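You operate a simulated robot arm through the tools that you are given. There is no shell and no other tool.

You are at the controls of a simulated two-armed robot. One attempt, no reset.

## Task
Set the long header in the jig, slip the template on, hold the header and shut the orange clamp.
Fine: template over the three stubs first; fingers clear of the clamp.

The check looks at the end state, three seconds after you hand in, the way a careful person would. Anything else that was tipped, shoved, dropped, spilled or broken makes it a failure.

## Robot
Two 7-joint arms with two-finger parallel grippers on one trunk, on a base that moves. Base frame: it is fixed to the floor where the robot stands at the start and does not move with it; the origin is under the middle of the robot, x ahead of it, y to its left, z up. Readings come in m, degrees, newtons and seconds.
The left shoulder is at the start at [-0.082, 0.119, 0.851], the right one opposite. With the tool pointing down near the work surface each hand reaches from about 0.12 to 0.58 m from the robot's upright axis, wherever it stands, measured 20 degrees to its own side. Places, roughly: orange clamp [0.7, 0.1, 1]. Payload 3.43 kg a hand.
Tool frame (each hand has its own): the origin (TCP) lies between the finger pads and is the grasp point; the fingertips stand 0.03 m ahead of it; z points along the fingers, y is the line along which they close. Largest opening 0.094 m; finger width 0.028, thickness 0.01; the body of the gripper, 0.05 by 0.096 m, starts 0.055 m behind the TCP.
Orientation is told as [roll, pitch, yaw] about the base's x, y, z axes, in that order, counted from this pose: with the fingers straight down and closing along the base's y, the tool's x points along the base's -x, its y along +y and its z along -z.

## Interface
- The arms move only by the tool jog_arm. It takes "left_targets", "right_targets" or both (then of equal length, played together; a hand with none holds still); each is one flat list of numbers, 6 for each row, row after row: the shift along the tool's x, y, z in cm, then the turn, a rotation vector about the tool's x, y, z in degrees. In form: [tx, ty, tz, wx, wy, wz, tx, ty, tz, wx, wy, wz, ...]. A call has 1 to 20 rows; each row is the pose to reach, as a shift and turn from the pose commanded when the call began, along the tool's axes at that moment. "left_gripper" and "right_gripper" are, for a hand that has rows, the gripper command, from -1 (fully open) to 1 (shut), values between in proportion, set as the call begins (left out, the last holds). A row lasts 0.2 s, in which the tool goes at most 0.05 m and 8.6 degrees; a call with a longer step from one row to the next is refused whole, and so is a gripper value outside its range. Where a pose cannot be reached the arm comes as near as it can. A force on the tool above 40 N (or 10 N above the force at the start of the call, whichever is more), or a blocked arm, ends the call early, and 0.2 s more pass. The fingers move at their own pace (about 0.153 m/s each) and stop on an object; they squeeze with about 35 N. The grip force told is the motor's: it shows also when the fingers shut on nothing. Time passes only in rows, and 0.2 s behind the last, so rows that repeat a pose let the fingers close. It gives the time, the measured TCP pose, the force on the tool (base axes), the opening and the grip force at its end, in the units of the frame above (readings bear some noise), with the torque about the TCP (base axes, N m) and any sound that the robot's microphone picked up.
- Cameras (640 x 400 px; columns grow to the right, rows downward): "scene" is now at [0.0355, 0.0043, 1.5825]; the picture's right is [0.22, -0.98, 0.00], its down [-0.67, -0.15, -0.73] and it looks along [0.71, 0.16, -0.68] (base axes); focal length 268 px, centre (320, 200). "left" rides on the left gripper at [0.076, -0.014, -0.102] in its tool frame; the picture's right is [0.18, 0.98, 0.00], its down [-0.75, 0.14, -0.64] and it looks along [-0.63, 0.12, 0.77] (tool axes); focal length 243 px, centre (320, 200). "right" rides on the right gripper at [0.076, 0.014, -0.102] in its tool frame; the picture's right is [-0.18, 0.98, 0.00], its down [-0.75, -0.14, -0.64] and it looks along [-0.63, -0.12, 0.77] (tool axes); focal length 243 px, centre (320, 200). There is no depth. A picture from a camera that has moved, and an enlarged one, comes with that camera's place and axes in the base frame and with its lens. The place of the scene camera against the robot may be out by one fixed shift of up to 0.025 m in any direction.
- capture(camera): a new picture of that camera. It takes no simulated time.
- move_column(by): moves the trunk up (or, below 0, down) by that many m; the arms and the scene camera ride with it, the base frame stays. It gives what a move gives, with no picture.
- steer(legs): drives the robot by 1 to 6 legs, each [ahead, left, turn to the left] in m, m and degrees, along the robot's own axes; the way and the turn of a leg run together, so that a leg with both is an arc; at most 1.5 m and 180 degrees a leg. The arms and the cameras ride along, it lands a little off, and it stops where it bumps. It gives what a move gives.
- head_to(pan, tilt): turns the head with the scene camera to pan (to the left, within 143 degrees either way) and tilt (down, from -29 to 69), counted from straight ahead of the robot (the tilt from the chest, where the trunk bows). It gives what a move gives.
- zoom(camera, box): a new picture of the part [left, top, right, bottom] of that camera's present view, enlarged. It takes no simulated time.
- sign_off(): hands the job in; it is judged then, once.

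Nothing tells you exact positions but the pictures and the camera data. Unless the task says otherwise, let go and move clear before handing in.

The tools are called after "Call:" as name(argument=value, ...) on one line, values as JSON. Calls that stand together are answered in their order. jog_arm: Moves the arms, as the interface text tells. Its arguments: {"type":"object","properties":{"left_targets":{"type":"array"},"left_gripper":{"type":"number"},"right_targets":{"type":"array"},"right_gripper":{"type":"number"}},"required":[]} The other tools are called the same way: move_column (by) moves the trunk up or down; steer (legs) drives the base; head_to (pan, tilt) turns the head that bears the scene camera; capture (camera) takes a picture; zoom (camera, box) takes an enlarged picture of a part of a camera's view; sign_off () hands the job in.

At the start:

```text
clock: 0.0
left_tool_pos: [0.3273, 0.1596, 1.2009]
left_orientation: [0.0, 0.1, 0.0]
left_wrist_force: [-0.5, 0.5, 0.3]
left_moment: [0.03, 0.05, 0.02]
left_finger_gap: 0.094
left_grip_force: 0.0
right_tool_pos: [0.2821, -0.0976, 1.1997]
right_orientation: [-0.1, 0.0, 0.1]
right_wrist_force: [0.4, -0.2, -0.2]
right_moment: [0.02, -0.02, -0.01]
right_finger_gap: 0.0941
right_grip_force: 0.0
trunk travel left (down, up): [-0.275, 0.06]
robot x, y, heading: [-0.0002, 0.0002, 0.1]
head pan, tilt (commanded): [12.7, 43.0]
```

scene: 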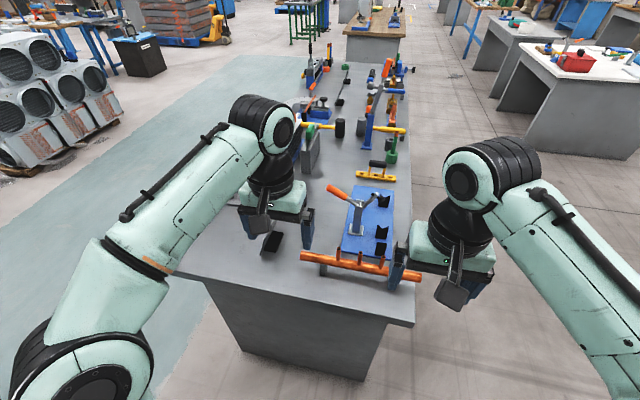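
right: 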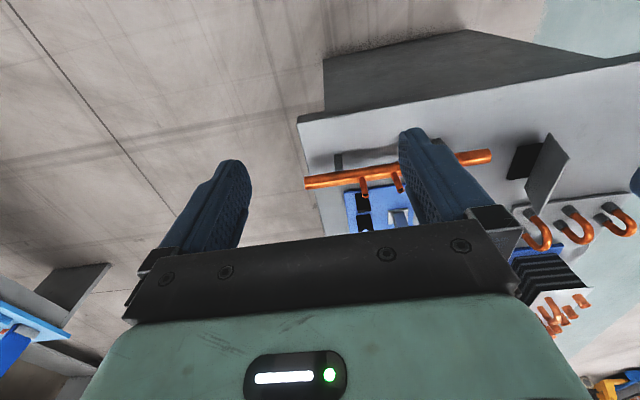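
left: 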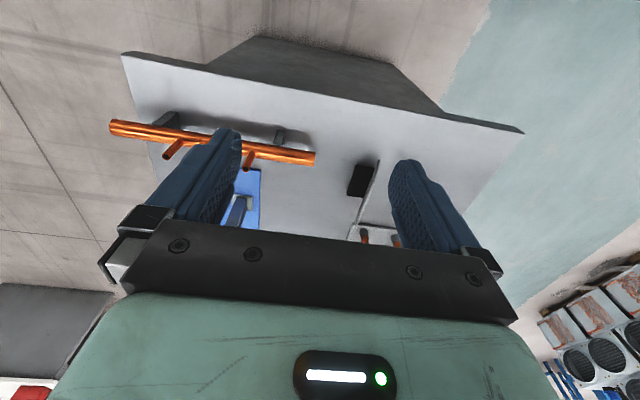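

I see a bench with a copper header pipe resting on supports near the front edge, a blue jig with an orange-handled toggle clamp behind it, and other items on the bench. I'll look closer before moving.

Call:
zoom(camera="scene", box=[240, 160, 440, 300])

Call:
zoom(camera="scene", box=[260, 50, 440, 180])

Call:
zoom(camera="left", box=[100, 60, 420, 260])

Call:
zoom(camera="right", box=[300, 100, 640, 320])

```text
2.86 times, centred on (340, 230) of scene
camera zoom: at [0.0355, 0.0043, 1.5825], right [0.22, -0.98, 0.0], down [-0.67, -0.15, -0.73], along [0.71, 0.16, -0.68], focal length 766 px, centre (263, 114)
```

zoom: 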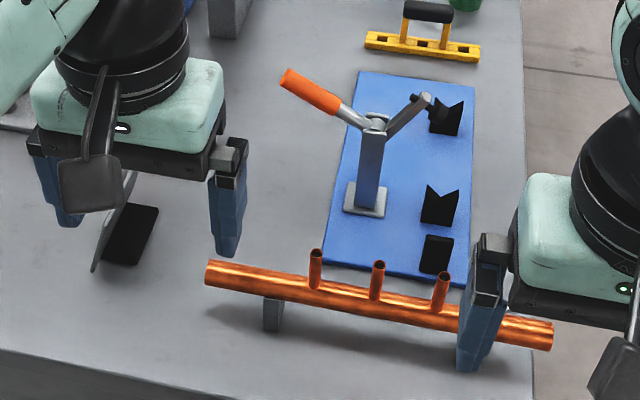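

```text
3.08 times, centred on (350, 115) of scene
camera zoom: at [0.0355, 0.0043, 1.5825], right [0.22, -0.98, 0.0], down [-0.67, -0.15, -0.73], along [0.71, 0.16, -0.68], focal length 825 px, centre (228, 462)
```

zoom: 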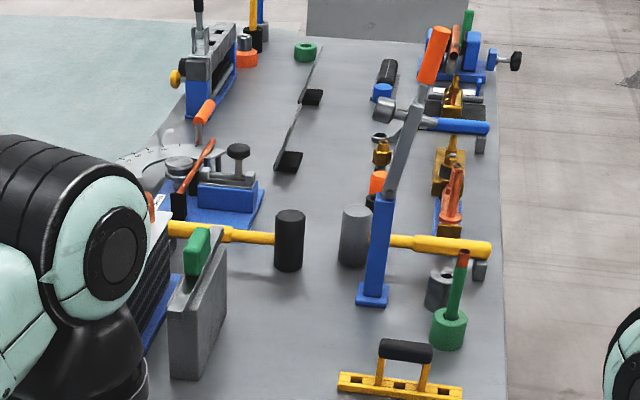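

```text
2.00 times, centred on (260, 160) of left
camera zoom: at [0.2525, 0.1455, 1.303], right [-0.18, 0.98, 0.0], down [0.75, 0.14, 0.64], along [0.63, 0.12, -0.77], focal length 485 px, centre (440, 280)
```

zoom: 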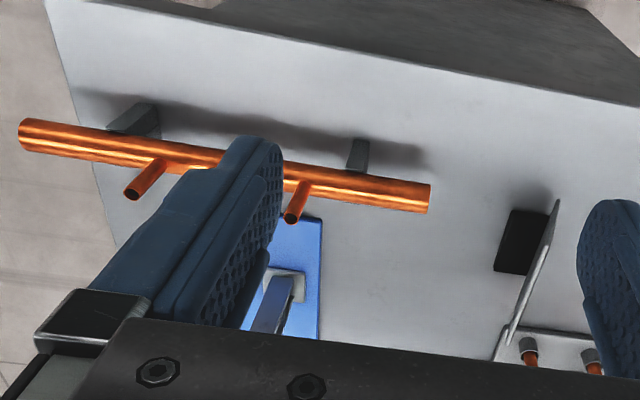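

```text
1.82 times, centred on (470, 210) of right
camera zoom: at [0.2042, -0.0835, 1.3016], right [0.18, 0.98, 0.0], down [0.75, -0.14, 0.64], along [0.63, -0.12, -0.77], focal length 441 px, centre (47, 182)
```

zoom: 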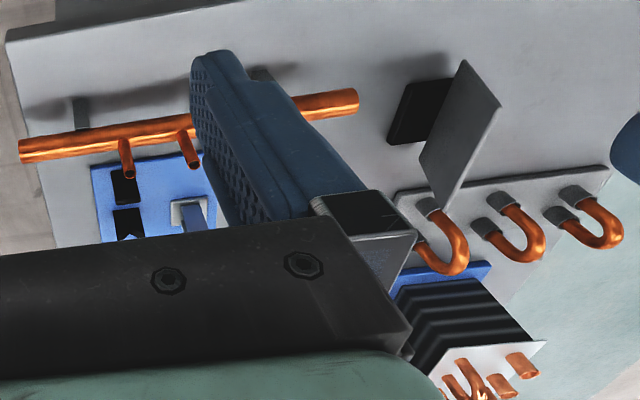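

The header lies along y at about x 0.476, y −0.164 to 0.179, z 0.914, by triangulating the two wrist cameras. The yellow bar with the black handle and three holes looks like the template. I'll pull the hands aside to get a clear view of the jig.

Call:
jog_arm(left_targets=[2, 4, 0, 0, 0, 0, 4, 8, 0, 0, 0, 0, 6, 12, 0, 0, 0, 0, 8, 15, 0, 0, 0, 0], right_targets=[1, -4, 0, 0, 0, 0, 2, -8, 0, 0, 0, 0, 3, -12, 0, 0, 0, 0, 4, -15, 0, 0, 0, 0])

Call:
capture(camera="scene")

Call:
zoom(camera="scene", box=[290, 150, 440, 300])

Call:
capture(camera="left")

Call:
capture(camera="right")

```text
clock: 1.0
left_tool_pos: [0.245, 0.31, 1.2003]
left_orientation: [-0.1, -0.1, -0.1]
left_wrist_force: [-0.5, 1.0, -1.3]
left_moment: [0.0, 0.0, -0.02]
left_finger_gap: 0.094
left_grip_force: 0.0
right_tool_pos: [0.2403, -0.2479, 1.2003]
right_orientation: [-0.1, -0.1, 0.1]
right_wrist_force: [0.4, 0.1, 0.3]
right_moment: [0.0, 0.04, -0.02]
right_finger_gap: 0.0939
right_grip_force: 0.1
trunk travel left (down, up): [-0.275, 0.06]
robot x, y, heading: [0.0013, 0.0038, -0.1]
head pan, tilt (commanded): [12.7, 43.0]
```

```text
taken
camera scene: at [0.0343, 0.0043, 1.5825], right [0.22, -0.98, 0.0], down [-0.66, -0.15, -0.73], along [0.71, 0.16, -0.68], focal length 268 px, centre (320, 200)
```

scene: 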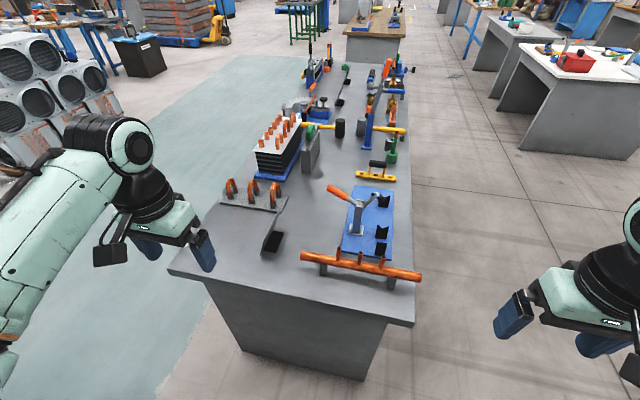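

```text
2.67 times, centred on (365, 225) of scene
camera zoom: at [0.0343, 0.0043, 1.5825], right [0.22, -0.98, 0.0], down [-0.66, -0.15, -0.73], along [0.71, 0.16, -0.68], focal length 715 px, centre (200, 133)
```

zoom: 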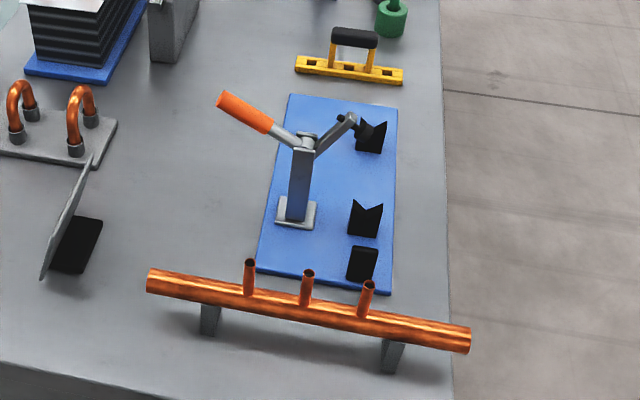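

```text
taken
camera left: at [0.1712, 0.2965, 1.3021], right [-0.18, 0.98, 0.0], down [0.75, 0.14, 0.64], along [0.63, 0.12, -0.77], focal length 243 px, centre (320, 200)
```

left: 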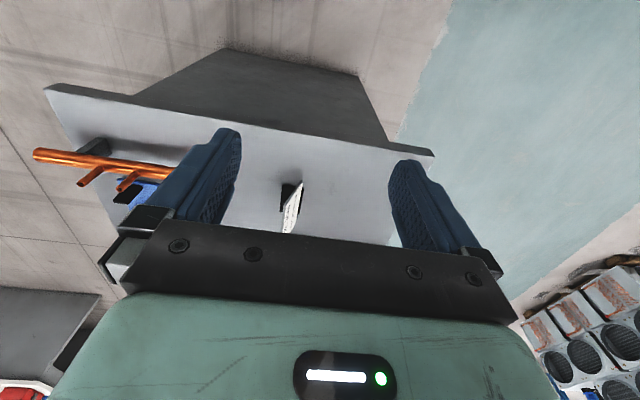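

```text
taken
camera right: at [0.1631, -0.234, 1.3015], right [0.18, 0.98, 0.0], down [0.75, -0.14, 0.64], along [0.63, -0.12, -0.77], focal length 243 px, centre (320, 200)
```

right: 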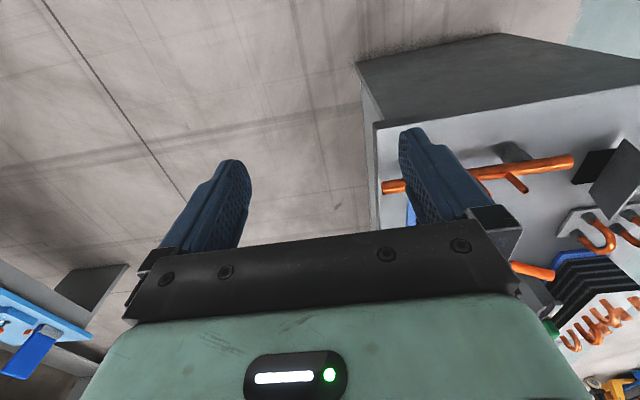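

The view is clear now. I'll zoom in on the jig, the template and the card on its stand.

Call:
zoom(camera="scene", box=[330, 170, 410, 270])

Call:
zoom(camera="scene", box=[345, 145, 405, 185])

Call:
zoom(camera="left", box=[240, 160, 360, 240])

Call:
zoom(camera="scene", box=[210, 160, 310, 270])

Call:
zoom(camera="scene", box=[290, 235, 430, 305])

```text
4.00 times, centred on (370, 220) of scene
camera zoom: at [0.0343, 0.0043, 1.5825], right [0.22, -0.98, 0.0], down [-0.66, -0.15, -0.73], along [0.71, 0.16, -0.68], focal length 1073 px, centre (120, 120)
```

zoom: 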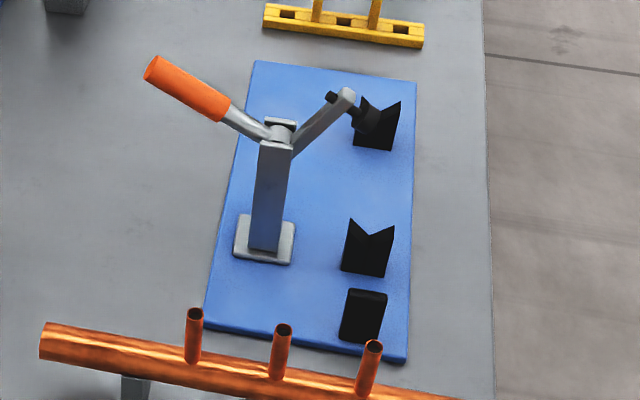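

```text
10.00 times, centred on (375, 165) of scene
camera zoom: at [0.0343, 0.0043, 1.5825], right [0.22, -0.98, 0.0], down [-0.66, -0.15, -0.73], along [0.71, 0.16, -0.68], focal length 2683 px, centre (-230, 550)
```

zoom: 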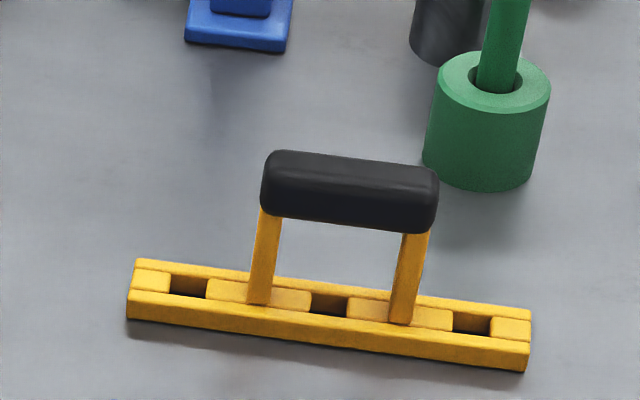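

```text
5.00 times, centred on (300, 200) of left
camera zoom: at [0.1712, 0.2965, 1.3021], right [-0.18, 0.98, 0.0], down [0.75, 0.14, 0.64], along [0.63, 0.12, -0.77], focal length 1213 px, centre (420, 200)
```

zoom: 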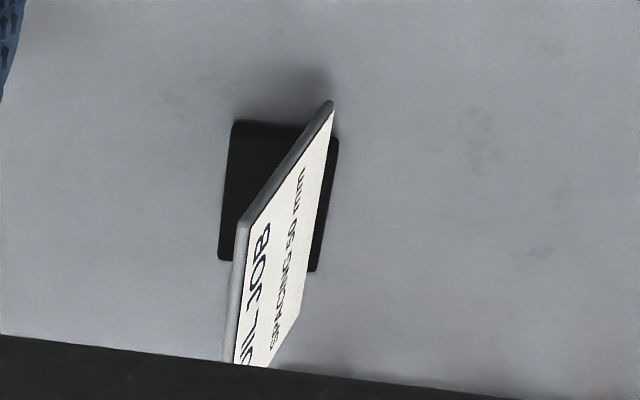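

```text
3.64 times, centred on (260, 215) of scene
camera zoom: at [0.0343, 0.0043, 1.5825], right [0.22, -0.98, 0.0], down [-0.66, -0.15, -0.73], along [0.71, 0.16, -0.68], focal length 976 px, centre (538, 146)
```

zoom: 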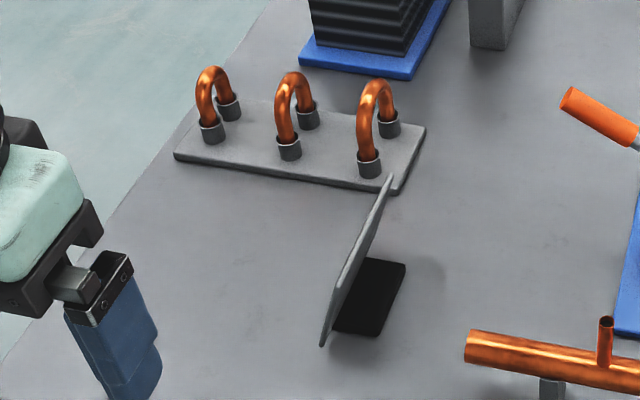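

```text
4.57 times, centred on (360, 270) of scene
camera zoom: at [0.0343, 0.0043, 1.5825], right [0.22, -0.98, 0.0], down [-0.66, -0.15, -0.73], along [0.71, 0.16, -0.68], focal length 1226 px, centre (137, -120)
```

zoom: 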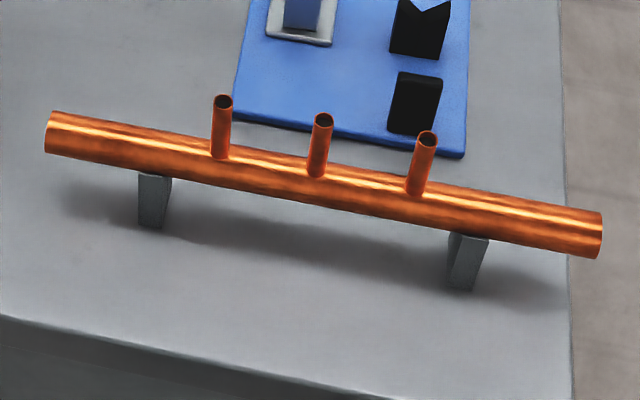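

The card stands edge-on to me and seems to say something like "JOB … spacing .. mm". I'll check the far bench for other templates or headers and swing the left hand round to read the card.

Call:
zoom(camera="scene", box=[340, 50, 420, 110])

Call:
zoom(camera="scene", box=[290, 40, 370, 110])

Call:
zoom(camera="scene", box=[340, 100, 420, 160])

Call:
zoom(camera="scene", box=[240, 90, 360, 200])

Call:
jog_arm(left_targets=[-1.5, 3, 1, 0, 0, 8, -3, 6, 2, 0, 0, 16, -4.5, 9, 3, 0, 0, 24, -6, 12, 4, 0, 0, 32, -7.5, 14, 5, 0, 0, 40, -9, 15, 6, 0, 0, 48, -10, 16, 7, 0, 0, 56])

Call:
capture(camera="left")

```text
6.67 times, centred on (380, 80) of scene
camera zoom: at [0.0343, 0.0043, 1.5825], right [0.22, -0.98, 0.0], down [-0.66, -0.15, -0.73], along [0.71, 0.16, -0.68], focal length 1788 px, centre (-80, 1000)
```

zoom: 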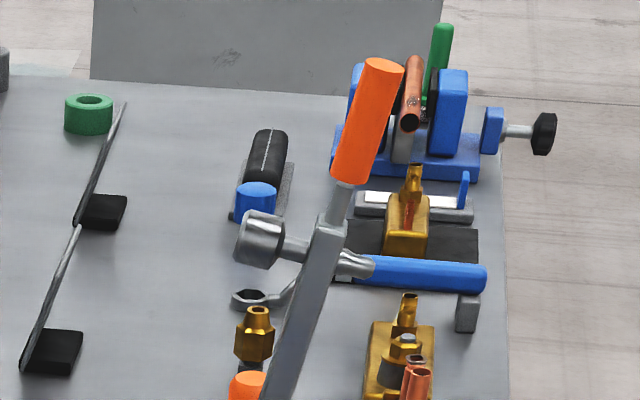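

```text
5.71 times, centred on (330, 75) of scene
camera zoom: at [0.0343, 0.0043, 1.5825], right [0.22, -0.98, 0.0], down [-0.66, -0.15, -0.73], along [0.71, 0.16, -0.68], focal length 1533 px, centre (263, 914)
```

zoom: 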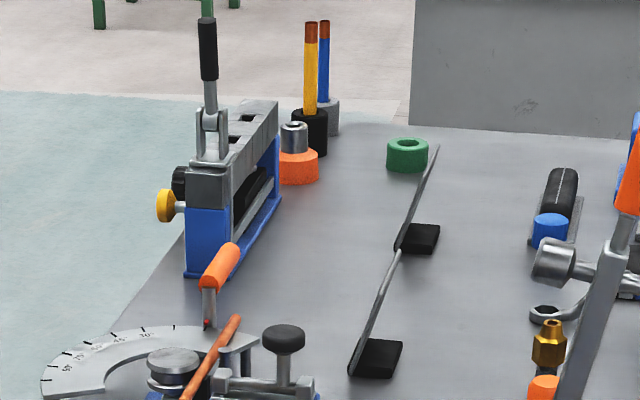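

```text
6.67 times, centred on (380, 130) of scene
camera zoom: at [0.0343, 0.0043, 1.5825], right [0.22, -0.98, 0.0], down [-0.66, -0.15, -0.73], along [0.71, 0.16, -0.68], focal length 1788 px, centre (-80, 667)
```

zoom: 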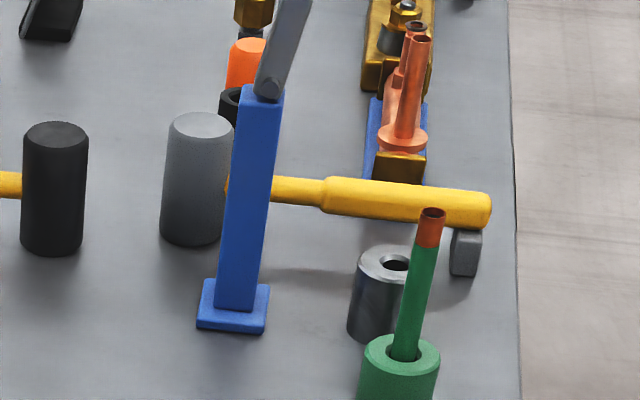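

```text
3.64 times, centred on (300, 145) of scene
camera zoom: at [0.0343, 0.0043, 1.5825], right [0.22, -0.98, 0.0], down [-0.66, -0.15, -0.73], along [0.71, 0.16, -0.68], focal length 976 px, centre (393, 400)
```

zoom: 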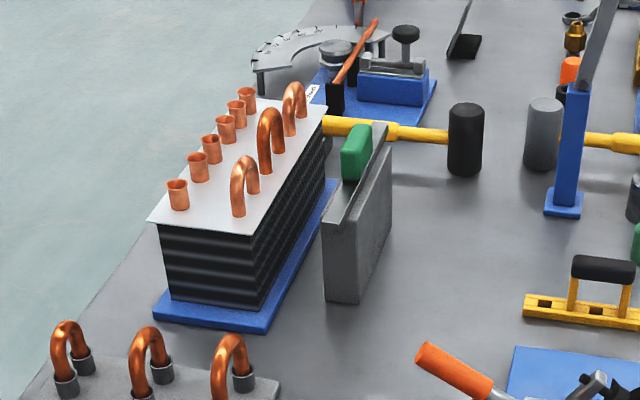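

```text
clock: 2.6
left_tool_pos: [0.3479, 0.4682, 1.1294]
left_orientation: [0.0, 0.1, -56.2]
left_wrist_force: [-0.2, 0.3, 0.6]
left_moment: [0.01, -0.02, 0.0]
left_finger_gap: 0.0939
left_grip_force: 0.1
right_tool_pos: [0.2417, -0.2464, 1.1999]
right_orientation: [0.0, 0.0, 0.0]
right_wrist_force: [-1.0, -0.6, 0.8]
right_moment: [0.0, 0.0, -0.03]
right_finger_gap: 0.0939
right_grip_force: 0.1
trunk travel left (down, up): [-0.275, 0.06]
robot x, y, heading: [-0.0002, -0.0018, 0.1]
head pan, tilt (commanded): [12.7, 43.0]
```

```text
taken
camera left: at [0.2945, 0.5246, 1.2331], right [0.71, 0.7, 0.0], down [0.54, -0.55, 0.64], along [0.45, -0.46, -0.77], focal length 243 px, centre (320, 200)
```

left: 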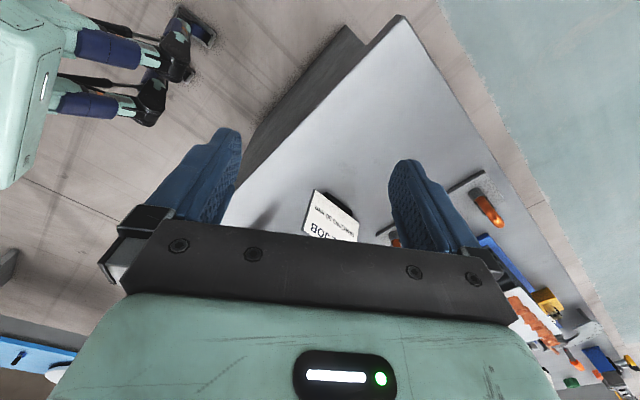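

Call:
zoom(camera="left", box=[290, 180, 370, 245])

Call:
jog_arm(left_targets=[4, 0, 0, 0, 0, 0, 8, 0, 0, 0, 0, 0])

Call:
zoom(camera="left", box=[270, 160, 390, 245])

```text
6.15 times, centred on (330, 212) of left
camera zoom: at [0.2945, 0.5246, 1.2331], right [0.71, 0.7, 0.0], down [0.54, -0.55, 0.64], along [0.45, -0.46, -0.77], focal length 1493 px, centre (258, 123)
```

zoom: 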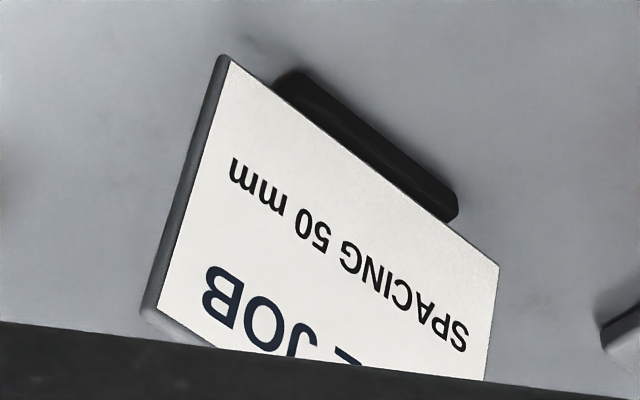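

```text
clock: 3.2
left_tool_pos: [0.3015, 0.5346, 1.1297]
left_orientation: [0.0, -0.1, -56.1]
left_wrist_force: [1.0, 0.7, 0.1]
left_moment: [0.01, -0.01, 0.01]
left_finger_gap: 0.0941
left_grip_force: 0.1
right_tool_pos: [0.2409, -0.2462, 1.1985]
right_orientation: [0.0, 0.0, 0.0]
right_wrist_force: [0.3, 0.3, -0.1]
right_moment: [-0.01, -0.01, -0.02]
right_finger_gap: 0.0938
right_grip_force: 0.1
trunk travel left (down, up): [-0.275, 0.06]
robot x, y, heading: [0.0041, -0.0009, 0.1]
head pan, tilt (commanded): [12.7, 43.0]
```

```text
4.71 times, centred on (330, 202) of left
camera zoom: at [0.2486, 0.5916, 1.2323], right [0.71, 0.7, 0.0], down [0.54, -0.55, 0.64], along [0.45, -0.46, -0.77], focal length 1142 px, centre (273, 188)
```

zoom: 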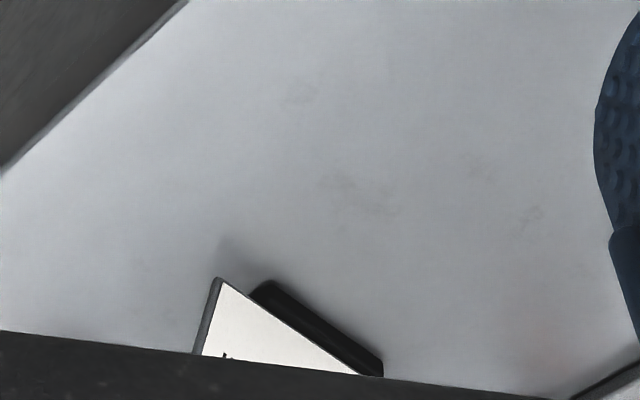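

The card's second line reads "SPACING 50 mm". I moved the wrong way for the first line, so I'll bring the hand nearer to read it all.

Call:
jog_arm(left_targets=[-4, 0, 0, 0, 0, 0, -8, 0, 0, 0, 0, 0, -11, 0, 0, 0, 0, 0, -14, 0, 0, 0, 0, 0])

Call:
capture(camera="left")

Call:
zoom(camera="left", box=[270, 100, 390, 245])

```text
clock: 4.2
left_tool_pos: [0.3819, 0.4176, 1.1303]
left_orientation: [0.0, 0.1, -56.0]
left_wrist_force: [1.0, -0.8, -0.9]
left_moment: [0.0, -0.02, 0.0]
left_finger_gap: 0.094
left_grip_force: 0.0
right_tool_pos: [0.2414, -0.2476, 1.199]
right_orientation: [0.0, 0.0, 0.0]
right_wrist_force: [0.2, -0.2, -0.1]
right_moment: [0.01, -0.01, -0.02]
right_finger_gap: 0.0941
right_grip_force: 0.0
trunk travel left (down, up): [-0.275, 0.06]
robot x, y, heading: [-0.0016, -0.0034, 0.2]
head pan, tilt (commanded): [12.7, 43.0]
```

```text
taken
camera left: at [0.329, 0.4745, 1.2332], right [0.71, 0.7, 0.0], down [0.54, -0.55, 0.64], along [0.45, -0.46, -0.77], focal length 243 px, centre (320, 200)
```

left: 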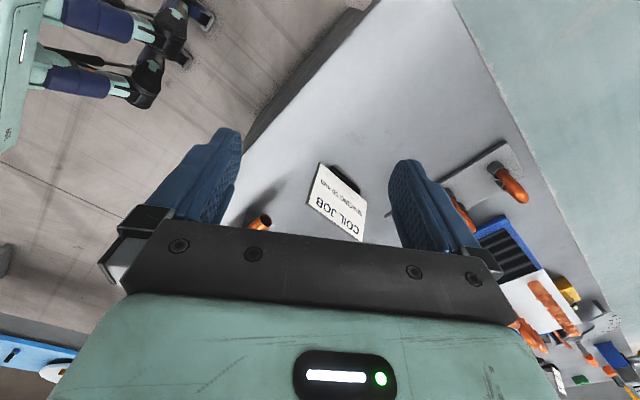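

```text
2.76 times, centred on (330, 172) of left
camera zoom: at [0.329, 0.4745, 1.2332], right [0.71, 0.7, 0.0], down [0.54, -0.55, 0.64], along [0.45, -0.46, -0.77], focal length 669 px, centre (292, 276)
```

zoom: 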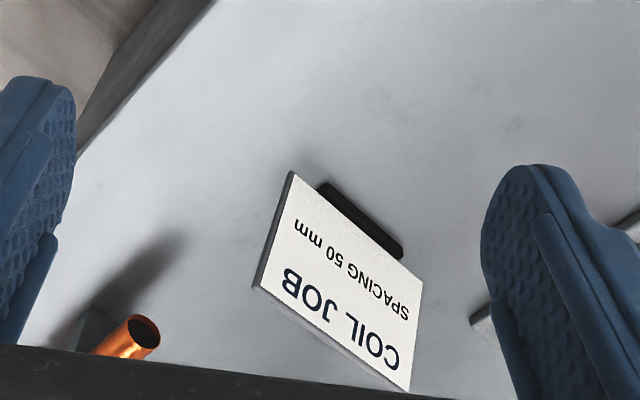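

The card is for a different "COIL JOB", so the yellow three-hole bar is my template. The jig lies roughly at x 0.53–0.87, y −0.09–0.07, with V-blocks along x near y −0.05, so working from the bench's right side suits best. I'll tuck the left hand back and look to the right for a clear path.

Call:
jog_arm(left_targets=[0, 0, -1, 0, 0, -8, 2, -2, -2, 0, 0, -16, 5, -4, -4, 0, 0, -24, 8, -6, -5, 0, 0, -32, 11, -8, -6, 0, 0, -40, 13, -10, -7, 0, 0, -48, 15, -12, -7, 0, 0, -56])

Call:
head_to(pan=-60, tilt=40)

Call:
capture(camera="scene")

```text
clock: 5.8
left_tool_pos: [0.197, 0.4756, 1.2003]
left_orientation: [-0.1, 0.0, 0.2]
left_wrist_force: [0.3, 0.1, -0.5]
left_moment: [0.01, -0.01, -0.01]
left_finger_gap: 0.0941
left_grip_force: 0.1
right_tool_pos: [0.2407, -0.2475, 1.1983]
right_orientation: [0.0, 0.0, 0.0]
right_wrist_force: [0.9, -0.6, 0.5]
right_moment: [-0.02, -0.03, -0.03]
right_finger_gap: 0.094
right_grip_force: 0.1
trunk travel left (down, up): [-0.275, 0.06]
robot x, y, heading: [0.0004, 0.0001, 0.1]
head pan, tilt (commanded): [12.7, 43.0]
```

```text
clock: 7.2
left_tool_pos: [0.1967, 0.4756, 1.1993]
left_orientation: [0.0, 0.1, 0.0]
left_wrist_force: [-0.2, -0.8, -0.1]
left_moment: [0.04, 0.01, -0.03]
left_finger_gap: 0.0939
left_grip_force: 0.0
right_tool_pos: [0.2402, -0.2475, 1.1998]
right_orientation: [0.0, -0.1, 0.0]
right_wrist_force: [0.0, 0.2, 0.4]
right_moment: [-0.01, 0.02, -0.02]
right_finger_gap: 0.0939
right_grip_force: 0.1
trunk travel left (down, up): [-0.275, 0.06]
robot x, y, heading: [-0.0002, -0.0016, -0.1]
head pan, tilt (commanded): [-60.0, 40.0]
```

```text
taken
camera scene: at [-0.0027, -0.0876, 1.5869], right [-0.87, -0.5, 0.0], down [-0.32, 0.56, -0.77], along [0.38, -0.66, -0.64], focal length 268 px, centre (320, 200)
```

scene: 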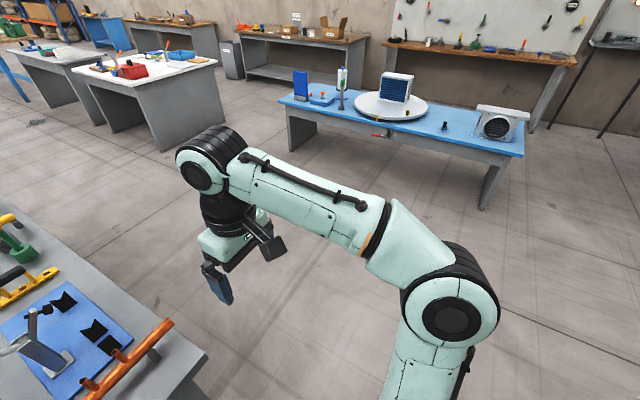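

The aisle on the right is clear, with the nearest table edge at about y −1.5. I'll tuck the left hand in, then drive round to the bench's right side facing it.

Call:
jog_arm(left_targets=[0, -4, 0, 0, 0, 0, 0, -8, 0, 0, 0, 0, 0, -12, 0, 0, 0, 0, 0, -16, 0, 0, 0, 0, 0, -20, 0, 0, 0, 0, 0, -23, 0, 0, 0, 0])

Call:
steer(legs=[[0, -0.75, 0], [0.71, 0, 0]])

Call:
steer(legs=[[0, 0, 90]])

Call:
head_to(pan=0, tilt=45)

Call:
capture(camera="scene")

```text
clock: 8.7
left_tool_pos: [0.1969, 0.2446, 1.2003]
left_orientation: [0.0, 0.0, 0.1]
left_wrist_force: [0.3, 0.1, 0.4]
left_moment: [0.0, -0.01, -0.02]
left_finger_gap: 0.0942
left_grip_force: 0.1
right_tool_pos: [0.2422, -0.248, 1.1993]
right_orientation: [0.1, 0.1, 0.0]
right_wrist_force: [-0.3, 0.7, 0.1]
right_moment: [0.01, 0.03, 0.0]
right_finger_gap: 0.0941
right_grip_force: 0.1
trunk travel left (down, up): [-0.275, 0.06]
robot x, y, heading: [-0.0044, 0.0017, 0.1]
head pan, tilt (commanded): [-60.0, 40.0]
```

```text
clock: 19.1
left_tool_pos: [0.908, -0.509, 1.1994]
left_orientation: [0.0, 0.0, -0.5]
left_wrist_force: [-0.3, 0.0, 0.2]
left_moment: [-0.01, 0.02, 0.0]
left_finger_gap: 0.094
left_grip_force: 0.0
right_tool_pos: [0.9468, -1.0039, 1.2]
right_orientation: [-0.1, 0.0, -0.6]
right_wrist_force: [0.7, -0.1, -0.2]
right_moment: [0.01, 0.02, 0.0]
right_finger_gap: 0.0939
right_grip_force: 0.1
trunk travel left (down, up): [-0.275, 0.06]
robot x, y, heading: [0.7058, -0.7561, -0.5]
head pan, tilt (commanded): [-60.0, 40.0]
```

```text
clock: 23.3
left_tool_pos: [0.4649, -0.5533, 1.1988]
left_orientation: [0.0, 0.0, 89.4]
left_wrist_force: [0.3, 0.4, -0.6]
left_moment: [-0.03, 0.0, -0.03]
left_finger_gap: 0.094
left_grip_force: 0.0
right_tool_pos: [0.9584, -0.5149, 1.1995]
right_orientation: [0.0, 0.0, 89.2]
right_wrist_force: [0.0, 0.1, -0.5]
right_moment: [0.0, 0.0, -0.03]
right_finger_gap: 0.094
right_grip_force: 0.1
trunk travel left (down, up): [-0.275, 0.06]
robot x, y, heading: [0.7083, -0.7529, 89.6]
head pan, tilt (commanded): [-60.0, 40.0]
```

```text
clock: 24.6
left_tool_pos: [0.4662, -0.5518, 1.1991]
left_orientation: [0.0, 0.0, 89.4]
left_wrist_force: [0.1, 0.2, 0.1]
left_moment: [0.02, 0.0, 0.03]
left_finger_gap: 0.094
left_grip_force: 0.1
right_tool_pos: [0.9584, -0.5146, 1.1995]
right_orientation: [0.0, 0.0, 89.3]
right_wrist_force: [1.0, 0.0, -0.5]
right_moment: [0.01, 0.02, -0.02]
right_finger_gap: 0.0942
right_grip_force: 0.0
trunk travel left (down, up): [-0.275, 0.06]
robot x, y, heading: [0.7103, -0.7535, 89.1]
head pan, tilt (commanded): [0.0, 45.0]
```

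```text
taken
camera scene: at [0.7078, -0.7296, 1.5796], right [1.0, -0.01, 0.0], down [-0.01, -0.71, -0.71], along [0.01, 0.71, -0.71], focal length 268 px, centre (320, 200)
```

scene: 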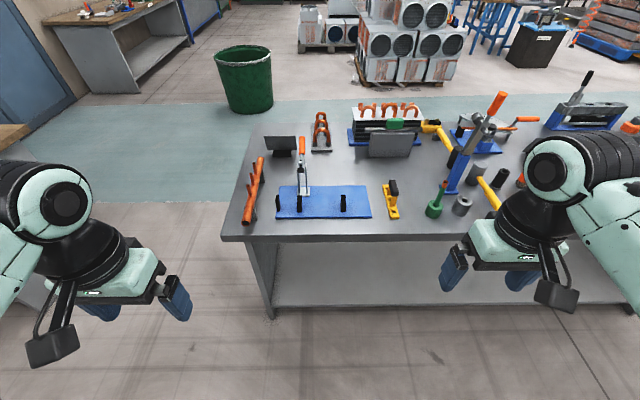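

The robot now faces the bench from its right side, with header, jig and template all in front. I'll look steeply down to judge how near the base can go.

Call:
head_to(pan=0, tilt=69)

Call:
capture(camera="scene")

```text
clock: 25.5
left_tool_pos: [0.4651, -0.5523, 1.1989]
left_orientation: [-0.1, -0.1, 89.4]
left_wrist_force: [-0.1, 0.5, -0.4]
left_moment: [-0.03, -0.01, 0.01]
left_finger_gap: 0.0939
left_grip_force: 0.0
right_tool_pos: [0.9591, -0.5152, 1.1996]
right_orientation: [0.1, 0.1, 89.3]
right_wrist_force: [0.2, 0.0, 0.4]
right_moment: [0.01, 0.02, 0.0]
right_finger_gap: 0.094
right_grip_force: 0.1
trunk travel left (down, up): [-0.275, 0.06]
robot x, y, heading: [0.7098, -0.7509, 89.4]
head pan, tilt (commanded): [0.0, 68.8]
```

```text
taken
camera scene: at [0.7074, -0.7549, 1.5508], right [1.0, -0.01, 0.0], down [-0.01, -0.93, -0.36], along [0.0, 0.36, -0.93], focal length 268 px, centre (320, 200)
```

scene: 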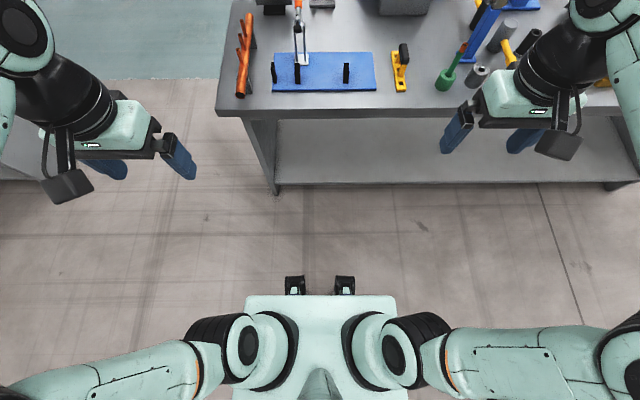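

The base is compact and there's plenty of room before the shelf edge at about y −0.18. I'll drive ahead to about y −0.43 and look again.

Call:
steer(legs=[[0.31, 0, 0]])

Call:
head_to(pan=0, tilt=60)

Call:
capture(camera="scene")

Call:
capture(camera="left")

Call:
capture(camera="right")

```text
clock: 27.6
left_tool_pos: [0.4683, -0.2451, 1.1996]
left_orientation: [0.0, 0.0, 89.6]
left_wrist_force: [-0.7, 0.9, 1.0]
left_moment: [-0.01, 0.01, 0.0]
left_finger_gap: 0.094
left_grip_force: 0.2
right_tool_pos: [0.9614, -0.2057, 1.1999]
right_orientation: [0.0, -0.1, 89.6]
right_wrist_force: [-0.7, 0.2, -0.6]
right_moment: [-0.05, -0.02, 0.02]
right_finger_gap: 0.0942
right_grip_force: 0.1
trunk travel left (down, up): [-0.275, 0.06]
robot x, y, heading: [0.7112, -0.4481, 89.5]
head pan, tilt (commanded): [0.0, 68.8]
```

```text
clock: 28.3
left_tool_pos: [0.4682, -0.2461, 1.1988]
left_orientation: [0.0, 0.0, 89.6]
left_wrist_force: [0.1, -0.9, 0.6]
left_moment: [0.01, 0.01, -0.03]
left_finger_gap: 0.0938
left_grip_force: 0.1
right_tool_pos: [0.9614, -0.2061, 1.1998]
right_orientation: [0.1, -0.1, 89.4]
right_wrist_force: [-0.5, 0.3, -0.2]
right_moment: [-0.01, -0.02, -0.02]
right_finger_gap: 0.0942
right_grip_force: 0.0
trunk travel left (down, up): [-0.275, 0.06]
robot x, y, heading: [0.7078, -0.4424, 89.6]
head pan, tilt (commanded): [0.0, 60.0]
```

```text
taken
camera scene: at [0.7108, -0.4361, 1.5601], right [1.0, -0.01, 0.0], down [-0.01, -0.87, -0.5], along [0.0, 0.5, -0.87], focal length 268 px, centre (320, 200)
```

scene: 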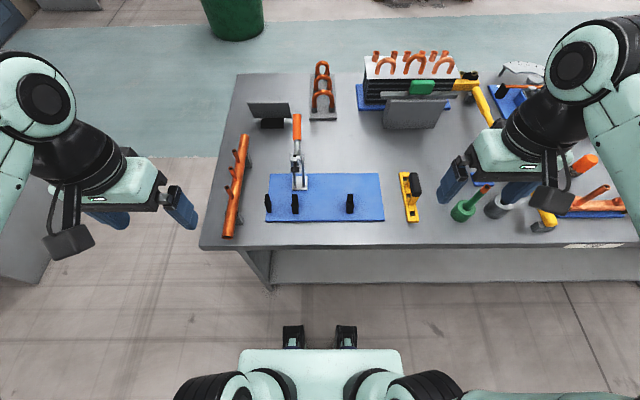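

```text
taken
camera left: at [0.4832, -0.3206, 1.3029], right [-0.98, -0.18, 0.0], down [-0.13, 0.75, 0.64], along [-0.11, 0.63, -0.77], focal length 243 px, centre (320, 200)
```

left: 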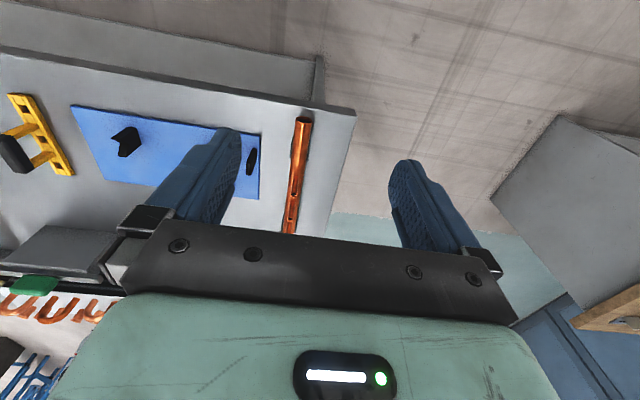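

```text
taken
camera right: at [0.9458, -0.2824, 1.3014], right [-0.98, 0.19, 0.0], down [0.15, 0.75, 0.64], along [0.12, 0.63, -0.77], focal length 243 px, centre (320, 200)
```

right: 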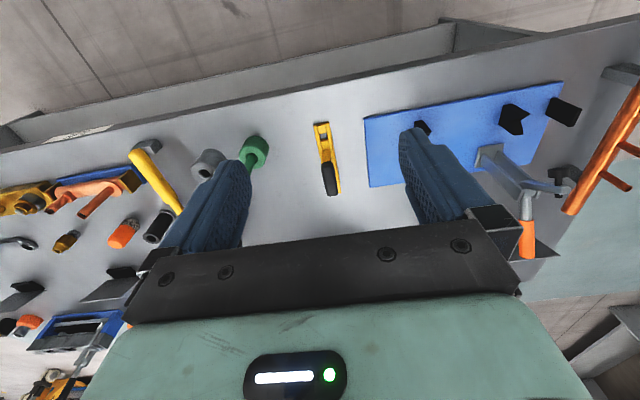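

Everything is now in front and within reach. I'll zoom in from all cameras to measure.

Call:
zoom(camera="scene", box=[200, 90, 440, 250])

Call:
zoom(camera="right", box=[440, 60, 640, 230])

Call:
zoom(camera="right", box=[270, 80, 450, 220])

Call:
zoom(camera="left", box=[0, 70, 200, 220])

Call:
zoom(camera="left", box=[220, 90, 380, 240])

```text
2.50 times, centred on (320, 170) of scene
camera zoom: at [0.7108, -0.4361, 1.5601], right [1.0, -0.01, 0.0], down [-0.01, -0.87, -0.5], along [0.0, 0.5, -0.87], focal length 671 px, centre (320, 275)
```

zoom: 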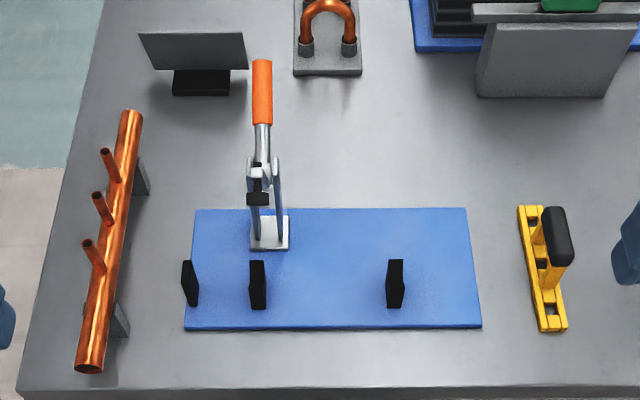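

```text
2.35 times, centred on (540, 145) of right
camera zoom: at [0.9458, -0.2824, 1.3014], right [-0.98, 0.19, 0.0], down [0.15, 0.75, 0.64], along [0.12, 0.63, -0.77], focal length 571 px, centre (-198, 329)
```

zoom: 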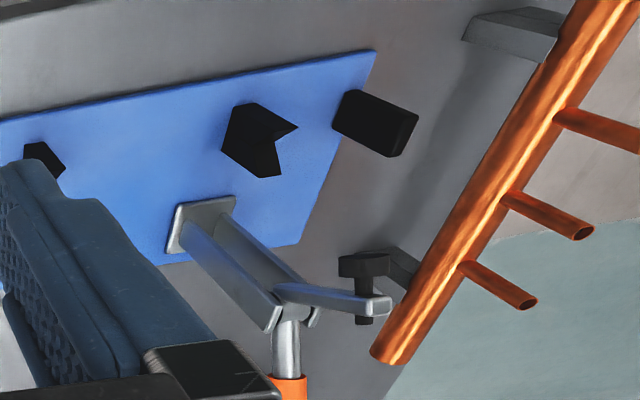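

```text
2.86 times, centred on (360, 150) of right
camera zoom: at [0.9458, -0.2824, 1.3014], right [-0.98, 0.19, 0.0], down [0.15, 0.75, 0.64], along [0.12, 0.63, -0.77], focal length 693 px, centre (206, 343)
```

zoom: 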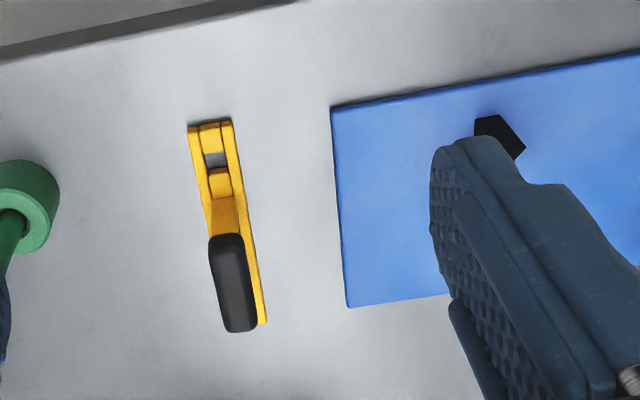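

```text
2.67 times, centred on (100, 145) of left
camera zoom: at [0.4832, -0.3206, 1.3029], right [-0.98, -0.18, 0.0], down [-0.13, 0.75, 0.64], along [-0.11, 0.63, -0.77], focal length 647 px, centre (907, 347)
```

zoom: 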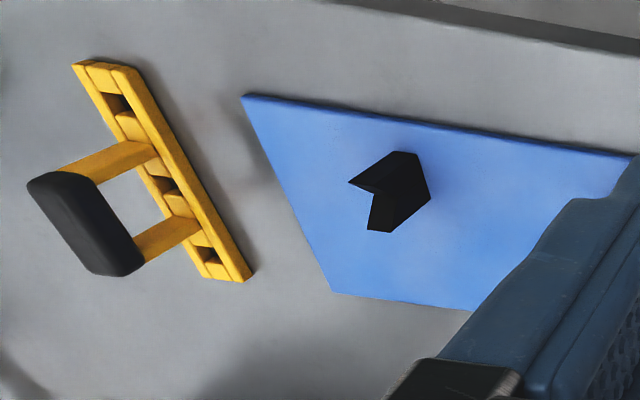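

```text
2.67 times, centred on (300, 165) of left
camera zoom: at [0.4832, -0.3206, 1.3029], right [-0.98, -0.18, 0.0], down [-0.13, 0.75, 0.64], along [-0.11, 0.63, -0.77], focal length 647 px, centre (373, 293)
```

zoom: 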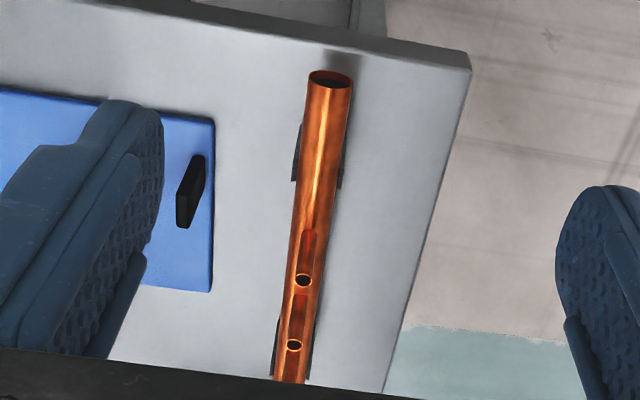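

The stop block and the two V-blocks line up along x near y −0.05, and the clamp's pad hangs over the nearer V. I'll survey the jig with the left wrist camera from above.

Call:
jog_arm(left_targets=[-2.7, -3.4, 0, 0, 0, 0, -5.4, -6.8, 0, 0, 0, 0, -8.1, -10.2, 0, 0, 0, 0, -10.8, -13.6, 0, 0, 0, 0, -13.5, -17, 0, 0, 0, 0, -13.5, -17, 0, 0, 0, 0])

Call:
capture(camera="left")

Call:
zoom(camera="left", box=[230, 100, 400, 240])

Call:
zoom(camera="left", box=[60, 80, 240, 240])

```text
clock: 29.7
left_tool_pos: [0.6378, -0.112, 1.1997]
left_orientation: [-0.1, -0.1, 89.5]
left_wrist_force: [-0.5, -0.1, -0.2]
left_moment: [0.03, -0.01, 0.0]
left_finger_gap: 0.0943
left_grip_force: 0.0
right_tool_pos: [0.9607, -0.2062, 1.1999]
right_orientation: [0.0, -0.1, 89.5]
right_wrist_force: [0.7, 0.2, 0.8]
right_moment: [0.02, -0.02, 0.0]
right_finger_gap: 0.0939
right_grip_force: 0.0
trunk travel left (down, up): [-0.275, 0.06]
robot x, y, heading: [0.7119, -0.4455, 89.3]
head pan, tilt (commanded): [0.0, 60.0]
```

```text
taken
camera left: at [0.6537, -0.1877, 1.3034], right [-0.98, -0.18, 0.0], down [-0.13, 0.75, 0.64], along [-0.11, 0.63, -0.77], focal length 243 px, centre (320, 200)
```

left: 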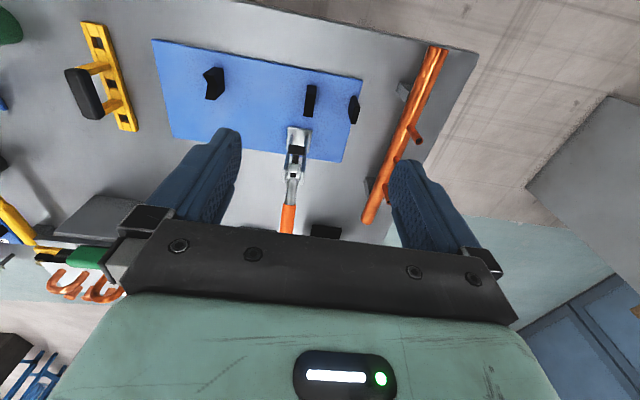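

```text
2.86 times, centred on (315, 170) of left
camera zoom: at [0.6537, -0.1877, 1.3034], right [-0.98, -0.18, 0.0], down [-0.13, 0.75, 0.64], along [-0.11, 0.63, -0.77], focal length 693 px, centre (334, 286)
```

zoom: 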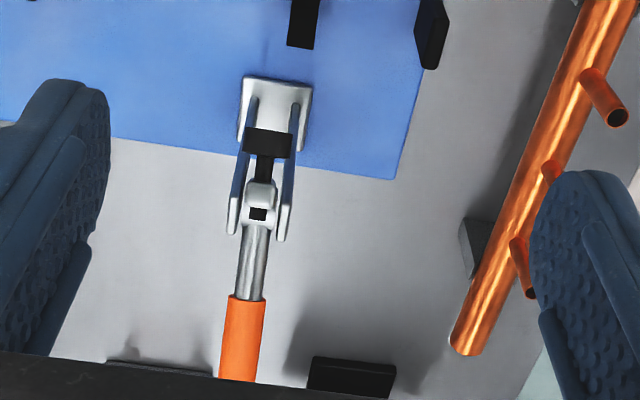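

```text
2.50 times, centred on (150, 160) of left
camera zoom: at [0.6537, -0.1877, 1.3034], right [-0.98, -0.18, 0.0], down [-0.13, 0.75, 0.64], along [-0.11, 0.63, -0.77], focal length 606 px, centre (745, 300)
```

zoom: 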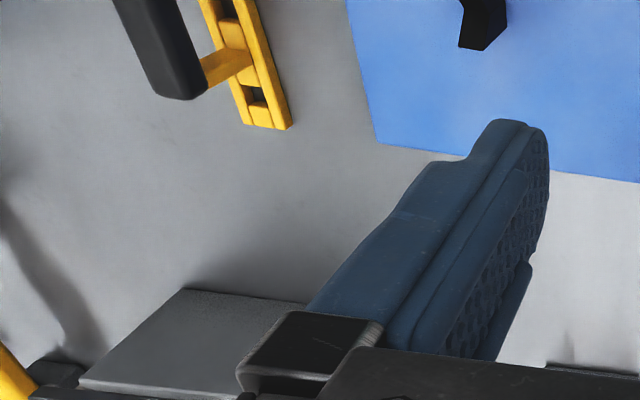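

I'll zoom on the V-blocks, stop and header from this pose.

Call:
zoom(camera="left", box=[290, 70, 370, 130])

Call:
zoom(camera="left", box=[180, 50, 260, 110])

Call:
zoom(camera="left", box=[350, 30, 460, 230])

Call:
zoom(camera="left", box=[60, 10, 150, 140])

Call:
zoom(camera="left", box=[270, 115, 330, 215])

```text
6.67 times, centred on (330, 100) of left
camera zoom: at [0.6537, -0.1877, 1.3034], right [-0.98, -0.18, 0.0], down [-0.13, 0.75, 0.64], along [-0.11, 0.63, -0.77], focal length 1618 px, centre (253, 867)
```

zoom: 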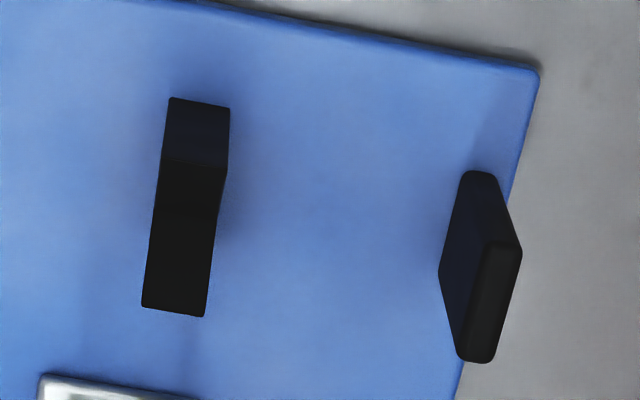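

```text
6.67 times, centred on (220, 80) of left
camera zoom: at [0.6537, -0.1877, 1.3034], right [-0.98, -0.18, 0.0], down [-0.13, 0.75, 0.64], along [-0.11, 0.63, -0.77], focal length 1618 px, centre (987, 1000)
```

zoom: 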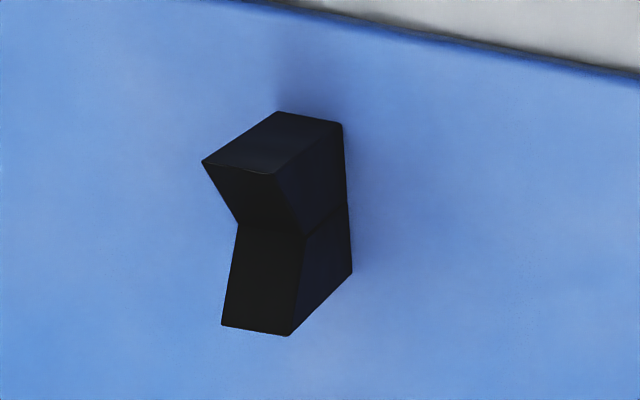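

```text
2.00 times, centred on (405, 130) of left
camera zoom: at [0.6537, -0.1877, 1.3034], right [-0.98, -0.18, 0.0], down [-0.13, 0.75, 0.64], along [-0.11, 0.63, -0.77], focal length 485 px, centre (150, 340)
```

zoom: 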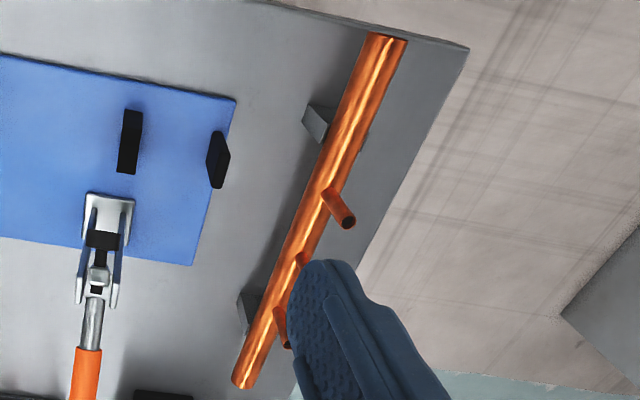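

```text
3.08 times, centred on (105, 75) of left
camera zoom: at [0.6537, -0.1877, 1.3034], right [-0.98, -0.18, 0.0], down [-0.13, 0.75, 0.64], along [-0.11, 0.63, -0.77], focal length 746 px, centre (982, 585)
```

zoom: 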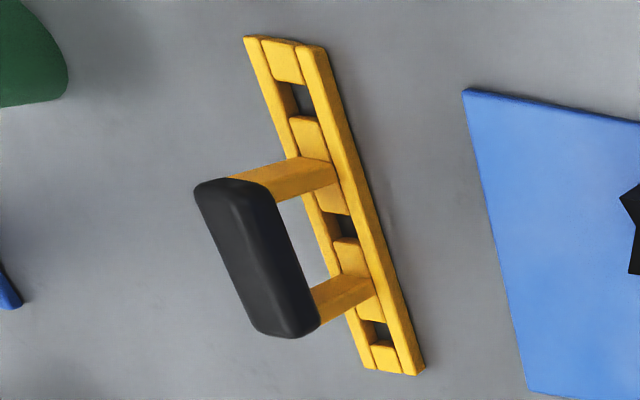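

```text
4.00 times, centred on (300, 165) of left
camera zoom: at [0.6537, -0.1877, 1.3034], right [-0.98, -0.18, 0.0], down [-0.13, 0.75, 0.64], along [-0.11, 0.63, -0.77], focal length 970 px, centre (400, 340)
```

zoom: 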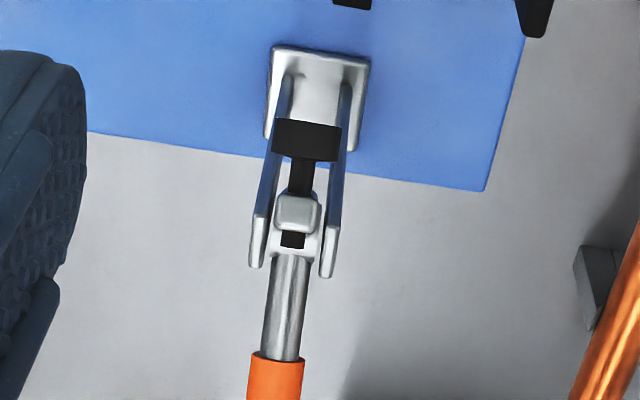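

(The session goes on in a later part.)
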